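You operate a simulated robot arm through the tools that you are given. There is no shell and no other tool. Be economical: measure what you need, move in short steps, check, and stop when the job is done.

You run a simulated robot arm. Do the job below in one go: nothing can be reset, and whatever is moved stays where it is left.

Task
Take the green card bundle and leave it on the green folder.
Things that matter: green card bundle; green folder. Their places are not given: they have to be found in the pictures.

Only the result counts: the job must be done as asked and must still hold three seconds after the hand-in. Knocking over, shifting, dropping, spilling or breaking anything else fails it.

Robot
A 6-joint arm with a two-finger parallel gripper, fixed in place. Base frame: the origin is at the foot of the arm, x ahead of it, y to its left, z up; the work surface is at about z = 0. Units: mm, rad, N and s.
With the tool pointing down near the work surface it reaches from about 140 to 580 mm from the base axis. Its first joint turns from -1.152 to 1.152 rad. Payload 2.1 kg.
Tool frame: the origin (TCP) lies between the finger pads and is the grasp point; the fingertips stand 30 mm ahead of it; z points along the fingers, y is the line along which they close. The gripper opens to 94 mm. The fingers are 28 mm wide and 10 mm thick; the gripper's body (50 by 96 mm) begins 55 mm behind the TCP.
Orientation is that of the tool frame in the base frame, as a unit quaternion [x, y, z, w]. With the fingers straight down and closing along the base's y, the tool's x points along the base's -x, its y along +y and its z along -z.

Tools
- The arm moves only by the tool drive_tool. Its argument "commands" is a list of rows, each an object (a shift or turn left out is 0, a gripper value left out holds the last) with "travel": the shift along the tool's x, y, z in mm, a list of three; "spin": the turn about the tool's z in rad. In form: [{"travel": [x, y, z], "spin": spin}, ...]. A call has 1 to 20 rows; each row is the pose to reach, as a shift and turn from the pose commanded when the call began, along the tool's axes at that moment. "claw" is the gripper command, from -1 (shut) to 1 (fully open), values between in proportion, set as the call begins (left out, the last holds). Each row takes 0.2 s and may step no farther than 50 mm and 0.15 rad from the row before; otherwise, or with a gripper value out of range, the whole call is refused. A pose out of reach is approached as far as the arm can. The call stops where the force on the tool passes 40 N (or 10 N more than at its start, if that is more) or the arm is blocked; 0.2 s more then pass. The fingers move at their own pace (about 72 mm/s each) and stop on an object; they squeeze with about 36 N. The grip force told is the motor's: it shows also when the fingers shut on nothing. Time passes only in rows, and 0.2 s behind the last, so rows that repeat a pose let the fingers close. It gives the time, the measured TCP pose, the force on the tool (base axes), the opening and the grip force at its end, in the units of the frame above (readings bear some noise), and new pictures: "show" is both (left out), scene, wrist or none.
- Cameras (640 x 400 px; columns grow to the right, rows downward): "scene" is fixed at [43.4, -363, 488.5]; the picture's right is [0.88, -0.47, 0.00], its down [-0.25, -0.46, -0.85] and it looks along [0.40, 0.75, -0.53] (base axes); focal length 319 px, centre (320, 200). "wrist" rides on the gripper at [-37, 0, -58] in the tool frame; the picture's right is [0.00, -1.00, 0.00], its down [0.97, 0.00, -0.24] and it looks along [0.24, 0.00, 0.97] (tool axes); focal length 218 px, centre (320, 200).
- locate(camera, pixels): for up to 12 pixels [column, row] of the newest picture of that camera ("zoom" is the newest enlarged one), the place [x, y, z] in the base frame of the surface seen there, good to about 3 mm. It takes no simulated time.
- zoom(camera, box): a new picture of the part [left, top, right, bottom] of that camera's present view, enlarged. It takes no simulated time.
- sign_off(): hands the job in; it is judged then, once.

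Work in short steps. Measure before you move; look again where a grasp or a placing could have gone wrong, and mend it. You have 60 turns and 120 pictures in all, those below and enlarged ones among them. Open the gripper and draw the arm clear of the work before you hand the job in, unless the task says otherwise; then end with one line.

The tools are called after "Request:" as a command line: name --argument value ..., lists and objects as JSON in quotes. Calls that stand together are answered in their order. drive_tool: Moves the arm, as the interface text tells. Its arguments: {"type":"object","properties":{"commands":{"type":"array"},"claw":{"type":"number"},"show":{"type":"string","enum":["both","scene","wrist","none"]}},"required":["commands"]} The other tools are called the same way: locate (camera, pixels) gives the place of the surface under pixels of a picture; zoom (camera, box) takes an enlarged picture of a part of a camera's view; sign_off () hands the job in.

At the start:

```text
time: 0.0
tool_pos: [256.0, 119.6, 226.7]
ee_rot: [0.001, 1.0, 0.001, -0.001]
contact_force: [-0.4, -0.9, 0.1]
width: 94.2
finger_force: 0.1
```

scene: 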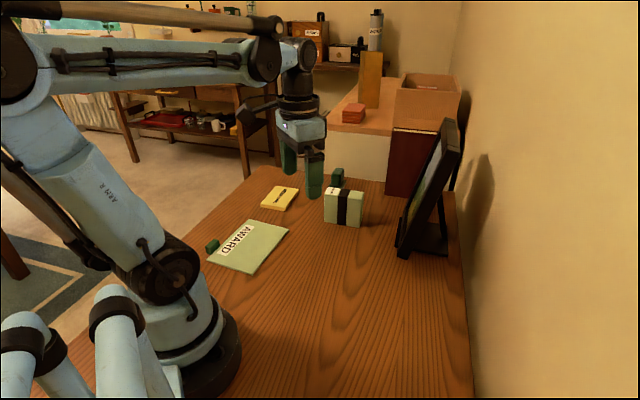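
wrist: 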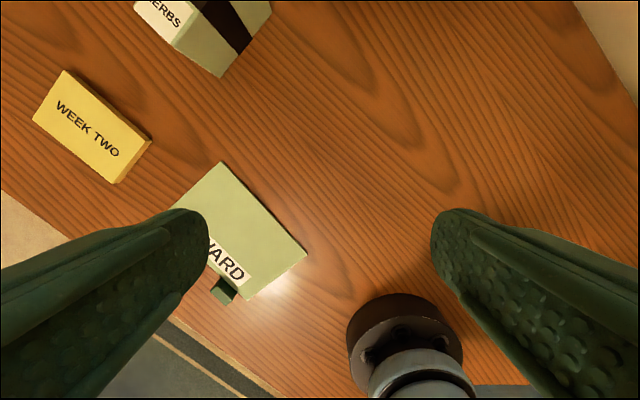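

The scene shows a green box with a dark band at (343,207) and the green folder "AWARD" at (248,247). I'll zoom in to identify them and measure.

Request:
zoom --camera "scene" --box '[190, 150, 390, 280]'

Request:
locate --camera "scene" --pixels '[[326, 188], [364, 194], [324, 221], [360, 227], [343, 191], [207, 262], [250, 273], [288, 231], [247, 220], [248, 247], [338, 172], [212, 246]]'

Request:
zoom --camera "wrist" --box '[20, 0, 320, 310]'

```text
3.08 times, centred on (290, 215) of scene
```

zoom: 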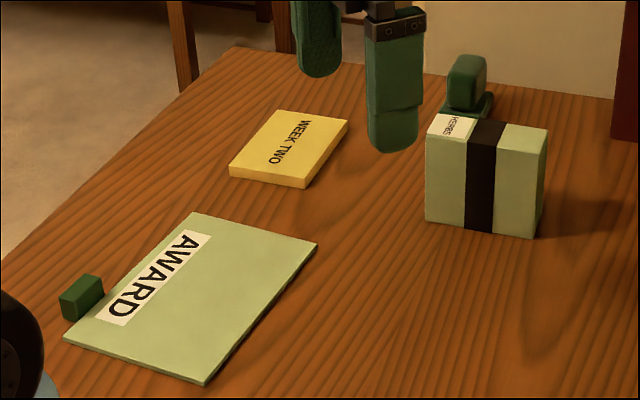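

```text
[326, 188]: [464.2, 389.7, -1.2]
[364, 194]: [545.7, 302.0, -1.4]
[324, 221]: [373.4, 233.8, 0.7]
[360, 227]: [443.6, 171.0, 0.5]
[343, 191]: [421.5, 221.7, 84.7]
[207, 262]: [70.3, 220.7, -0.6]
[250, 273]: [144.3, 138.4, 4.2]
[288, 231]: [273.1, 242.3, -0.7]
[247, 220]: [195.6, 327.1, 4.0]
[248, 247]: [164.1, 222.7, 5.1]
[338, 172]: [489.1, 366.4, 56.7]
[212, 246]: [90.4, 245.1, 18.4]
```

```text
1.29 times, centred on (170, 155) of wrist
```

zoom: 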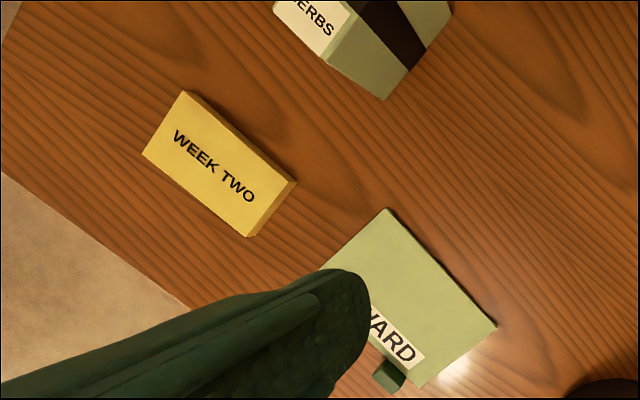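

The bundle is the green banded box, its near bottom corners at about (373,234) and (444,171), top z≈85. I move over it for a view from above, rising a little.

Request:
drive_tool --commands '[{"travel": [-30, 20, -20]}, {"travel": [-60, 45, -40]}, {"travel": [-90, 65, -60]}, {"travel": [-120, 80, -60]}, {"travel": [-120, 80, -60]}]' --claw 1

```text
time: 1.2
tool_pos: [377.4, 200.3, 287.8]
ee_rot: [0.0, 1.0, 0.0, 0.0]
contact_force: [-0.3, 0.3, 0.3]
width: 94.2
finger_force: 0.0
```

scene: 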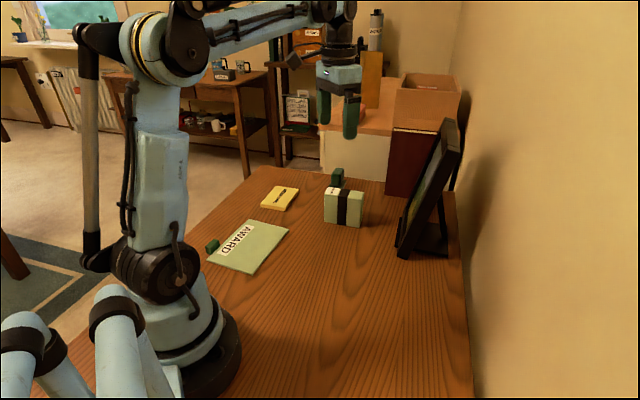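
wrist: 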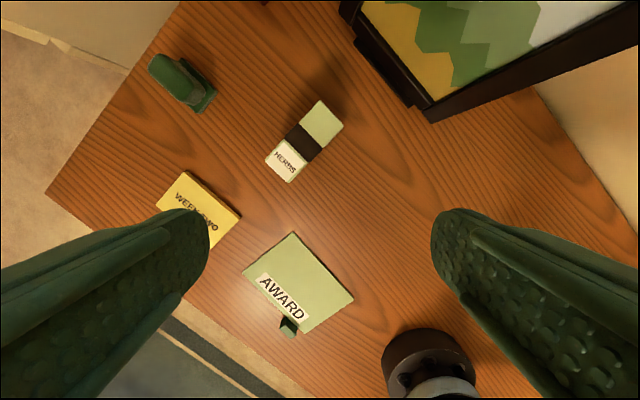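

Now the bundle's top is fully seen at (265..343, 100..183). I measure its corners and the folder's corners from the wrist view.

Request:
zoom --camera "wrist" --box '[230, 80, 390, 180]'

Request:
locate --camera "wrist" --pixels '[[268, 160], [289, 180], [341, 126], [320, 103], [304, 142], [293, 235], [352, 296], [304, 331], [245, 273], [297, 283], [288, 322], [238, 216]]'

```text
4.00 times, centred on (310, 130) of wrist
```

zoom: 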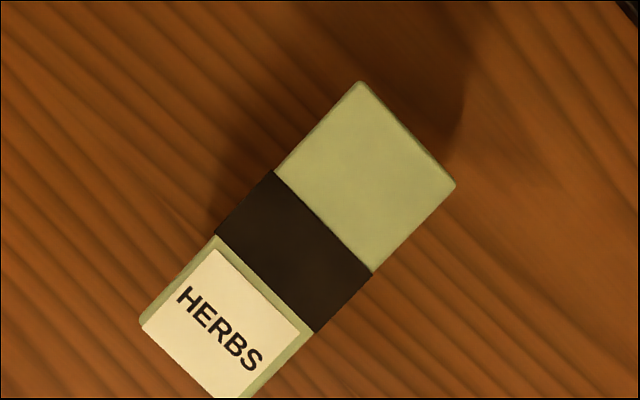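

```text
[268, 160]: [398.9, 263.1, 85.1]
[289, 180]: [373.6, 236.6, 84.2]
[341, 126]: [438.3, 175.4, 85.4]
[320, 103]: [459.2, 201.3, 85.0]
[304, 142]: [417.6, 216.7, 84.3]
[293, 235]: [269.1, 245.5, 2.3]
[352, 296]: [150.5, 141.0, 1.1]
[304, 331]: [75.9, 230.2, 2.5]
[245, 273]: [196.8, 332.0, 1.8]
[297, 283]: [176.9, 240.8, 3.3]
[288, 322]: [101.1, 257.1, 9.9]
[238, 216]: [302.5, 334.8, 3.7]
```

Bundle centre ≈ (417,219), top z=85, 89×36 mm, long axis at −44.5°; folder centre ≈ (173,237). I move above it and turn +0.777 rad so the fingers close over the 36 mm side.

Request:
drive_tool --commands '[{"travel": [-10, 5, 10], "spin": 0.13}, {"travel": [-20, 10, 30], "spin": 0.26}, {"travel": [-30, 15, 60], "spin": 0.39}, {"travel": [-39.6, 18.7, 90], "spin": 0.52}, {"travel": [-39.6, 18.7, 120], "spin": 0.65}, {"travel": [-39.6, 18.7, 140], "spin": 0.777}, {"travel": [-39.6, 18.7, 140], "spin": 0.777}]'

```text
time: 2.8
tool_pos: [415.7, 218.1, 148.1]
ee_rot: [0.381, 0.925, -0.001, -0.001]
contact_force: [-0.2, -0.5, 0.5]
width: 93.9
finger_force: 0.1
```

scene: 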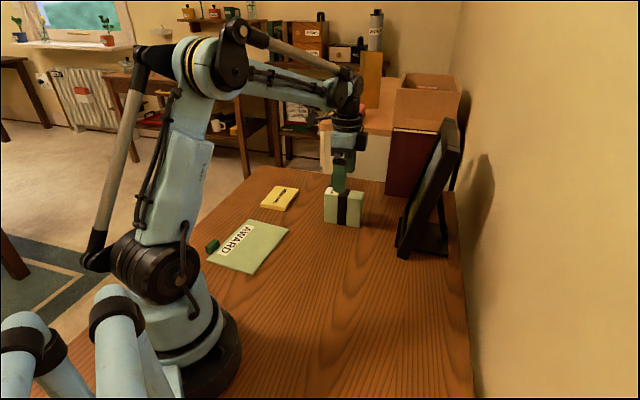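
wrist: 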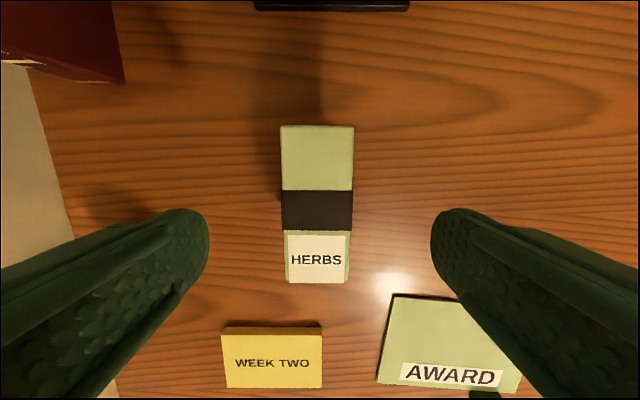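

The box is aligned and centred between the fingers (column ≈318). I descend 98 mm to z≈50.

Request:
drive_tool --commands '[{"travel": [0, 0, 30]}, {"travel": [0, 0, 60]}, {"travel": [0, 0, 85]}, {"travel": [0, 0, 98]}, {"travel": [0, 0, 98]}]'

```text
time: 4.0
tool_pos: [415.8, 216.8, 48.1]
ee_rot: [0.378, 0.926, 0.0, -0.001]
contact_force: [-0.3, 0.3, 0.1]
width: 94.2
finger_force: 0.1
```

scene: 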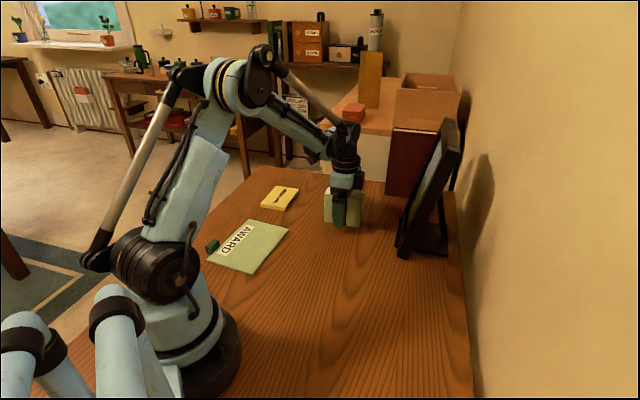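
wrist: 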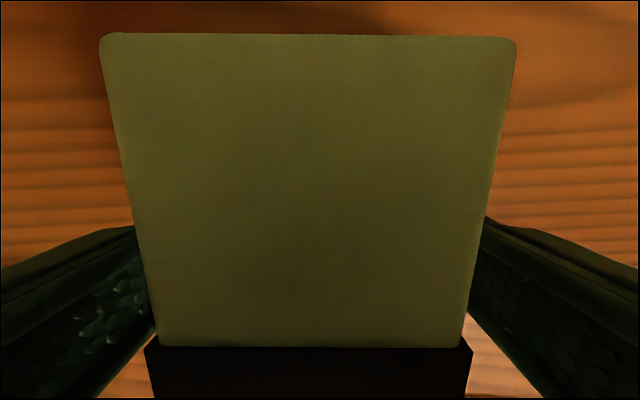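

The fingers straddle the bundle; I close on it, then read the grip.

Request:
drive_tool --commands '[{"travel": [0, 0, 0]}, {"travel": [0, 0, 0]}, {"travel": [0, 0, 0]}, {"travel": [0, 0, 0]}, {"travel": [0, 0, 0]}]' --claw -1 --show "none"

```text
time: 5.2
tool_pos: [415.2, 218.0, 50.3]
ee_rot: [0.379, 0.926, 0.0, 0.0]
contact_force: [0.6, 1.1, 0.6]
width: 44.0
finger_force: 36.5
```

The grip holds at 44 mm with 36 N. I lift gently and look.

Request:
drive_tool --commands '[{"travel": [0, 0, -10]}, {"travel": [0, 0, -25]}, {"travel": [0, 0, -45]}, {"travel": [0, 0, -70]}, {"travel": [0, 0, -70]}]'

```text
time: 6.4
tool_pos: [415.9, 218.3, 120.0]
ee_rot: [0.379, 0.925, 0.0, 0.0]
contact_force: [0.0, -0.3, -1.3]
width: 43.7
finger_force: 35.8
```

scene: 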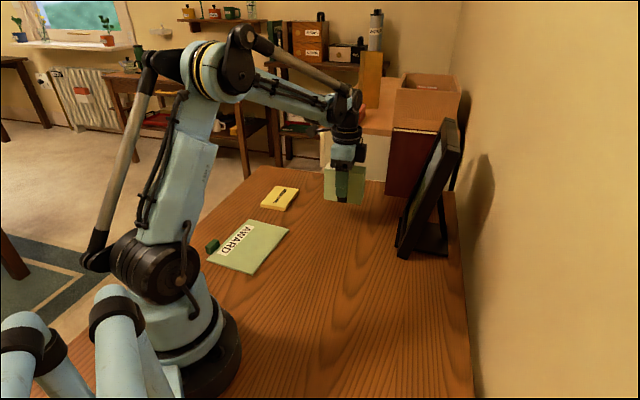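
wrist: 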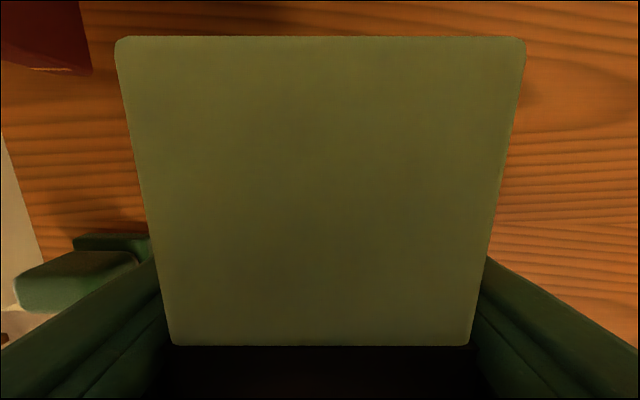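

The bundle is lifted cleanly, bottom at ~70 mm. I carry it level to above the folder centre (176,235), with a small turn to square it with the folder.

Request:
drive_tool --commands '[{"travel": [10, -8.5, 0]}, {"travel": [30, -25.6, 0], "spin": 0.02}, {"travel": [57, -48.7, 0], "spin": 0.04}, {"travel": [84, -71.7, 0], "spin": 0.06}, {"travel": [111, -94.8, 0], "spin": 0.09}, {"travel": [138, -117.8, 0], "spin": 0.09}, {"travel": [162, -138.3, 0], "spin": 0.09}, {"travel": [177, -151.1, 0], "spin": 0.09}, {"travel": [182.8, -156.1, 0], "spin": 0.09}, {"travel": [182.8, -156.1, 0], "spin": 0.09}]'

```text
time: 8.6
tool_pos: [176.3, 236.5, 119.8]
ee_rot: [0.421, 0.907, 0.0, 0.0]
contact_force: [0.3, 0.3, -1.1]
width: 44.1
finger_force: 36.7
```

scene: 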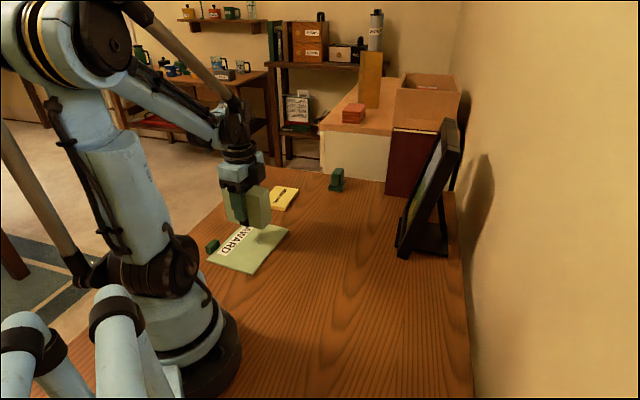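
wrist: 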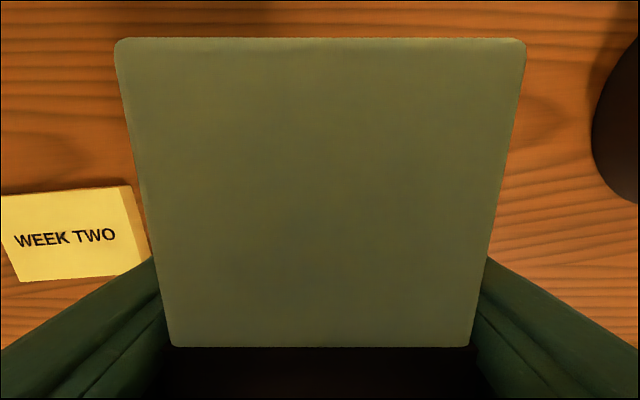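

It hangs over the folder centre. I lower slowly to z≈54.5 TCP (bottom just on the folder at ~4 mm).

Request:
drive_tool --commands '[{"travel": [0, 0, 25]}, {"travel": [0, 0, 45]}, {"travel": [0, 0, 56]}, {"travel": [0, 0, 61]}, {"travel": [0, 0, 64]}, {"travel": [0, 0, 65]}, {"travel": [0, 0, 65]}]'

```text
time: 10.2
tool_pos: [175.2, 234.7, 54.4]
ee_rot: [0.421, 0.907, 0.0, -0.001]
contact_force: [-2.0, -3.7, 29.3]
width: 44.2
finger_force: 35.6
```

scene: 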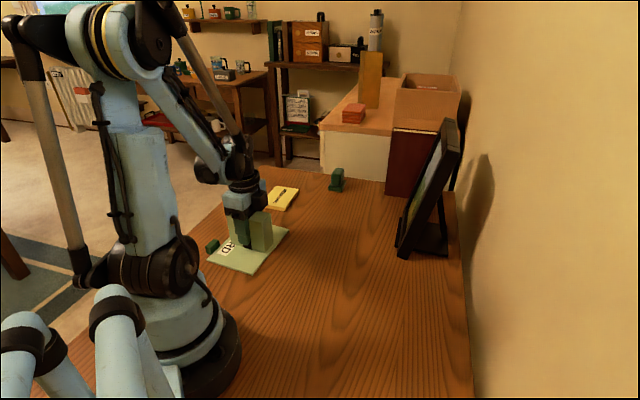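
wrist: 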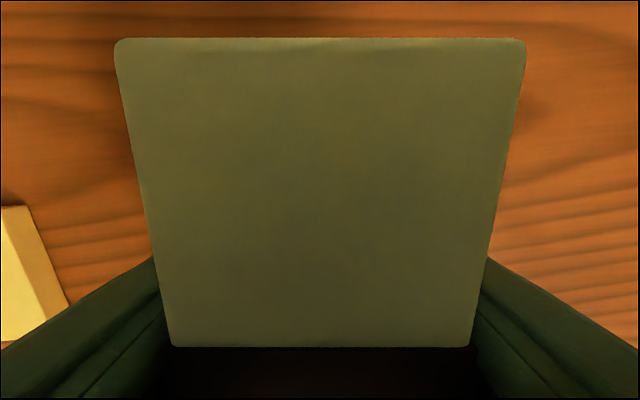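

The force of 29 N upward shows it rests on the folder. I back up 1 mm to relieve the load, and open the fingers.

Request:
drive_tool --commands '[{"travel": [0, 0, -1]}, {"travel": [0, 0, -1]}]' --show "none"

Request:
drive_tool --commands '[{"travel": [0, 0, 0]}, {"travel": [0, 0, 0]}, {"travel": [0, 0, 0]}, {"travel": [0, 0, 0]}]' --claw 1 --show "both"

```text
time: 10.8
tool_pos: [175.5, 235.8, 53.9]
ee_rot: [0.42, 0.907, 0.0, 0.001]
contact_force: [0.7, -0.9, -1.5]
width: 43.8
finger_force: 36.7
```

```text
time: 11.8
tool_pos: [176.3, 235.3, 55.0]
ee_rot: [0.421, 0.907, 0.0, 0.0]
contact_force: [-0.4, 0.3, 0.2]
width: 94.0
finger_force: 0.2
```

scene: 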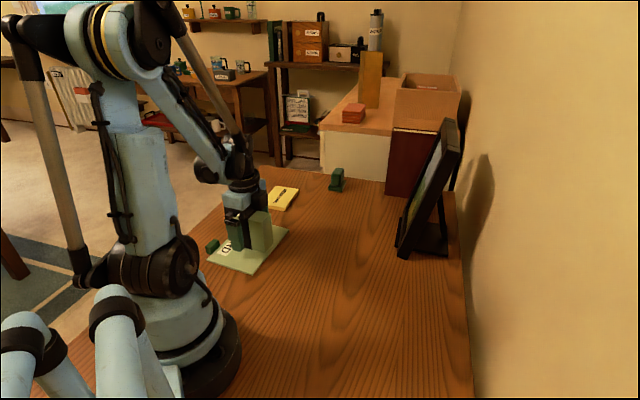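
wrist: 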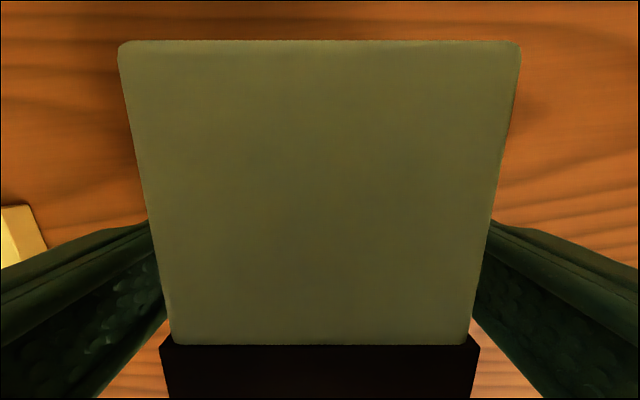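

The fingers are open at 94 mm and the bundle stands upright. I rise straight up well clear and look.

Request:
drive_tool --commands '[{"travel": [0, 0, -15]}, {"travel": [0, 0, -40]}, {"travel": [0, 0, -75]}, {"travel": [0, 0, -110]}, {"travel": [0, 0, -150]}, {"travel": [0, 0, -180]}, {"travel": [0, 0, -180]}]'

```text
time: 13.4
tool_pos: [175.9, 235.1, 235.9]
ee_rot: [0.42, 0.907, 0.0, 0.0]
contact_force: [-0.7, 0.3, 0.6]
width: 93.9
finger_force: 0.0
```

scene: 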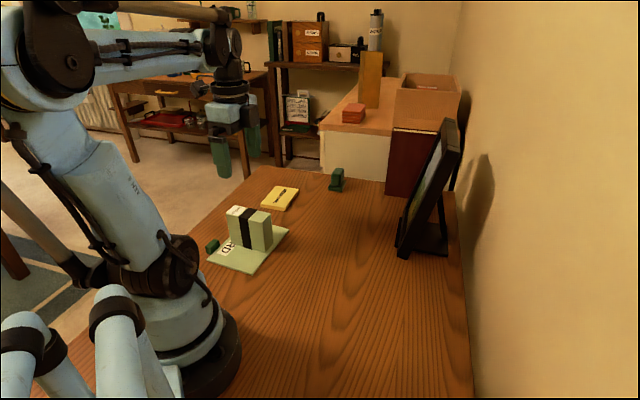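
wrist: 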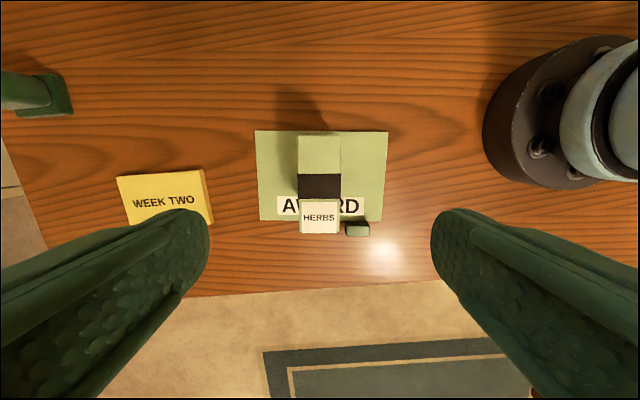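

The bundle stands on the folder at (300..340, 133..235) in the wrist view; perspective hides its base, so I verify the top's position.

Request:
locate --camera "wrist" --pixels '[[300, 138], [339, 138], [338, 231], [302, 231], [257, 133], [386, 134], [381, 219], [262, 218]]'

Request:
zoom --camera "scene" --box '[190, 170, 350, 290]'

```text
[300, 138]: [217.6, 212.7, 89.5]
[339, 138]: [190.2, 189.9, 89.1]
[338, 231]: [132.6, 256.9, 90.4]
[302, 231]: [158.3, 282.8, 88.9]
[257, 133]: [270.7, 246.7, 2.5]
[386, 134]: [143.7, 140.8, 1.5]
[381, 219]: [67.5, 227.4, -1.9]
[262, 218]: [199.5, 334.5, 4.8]
```

```text
3.33 times, centred on (270, 230) of scene
```

zoom: 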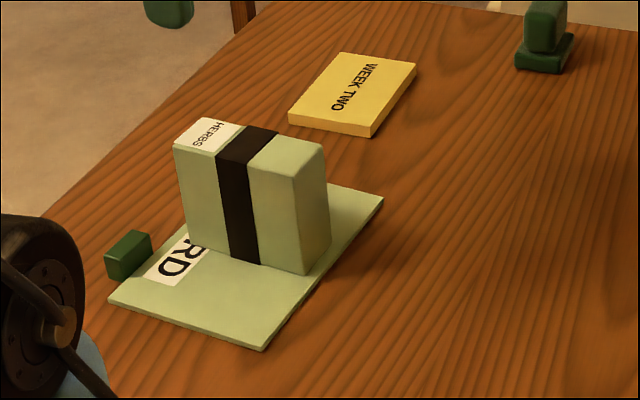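

The bundle stands upright, centred at about (175,236) within the folder's outline. Folder, block and pad are where they were and the arm is clear, so I hand in.

Request:
sign_off

```text
The job is handed in.
```

The green card bundle is standing upright on the green folder, close to its centre; nothing else was moved, and the gripper is open with the arm clear.
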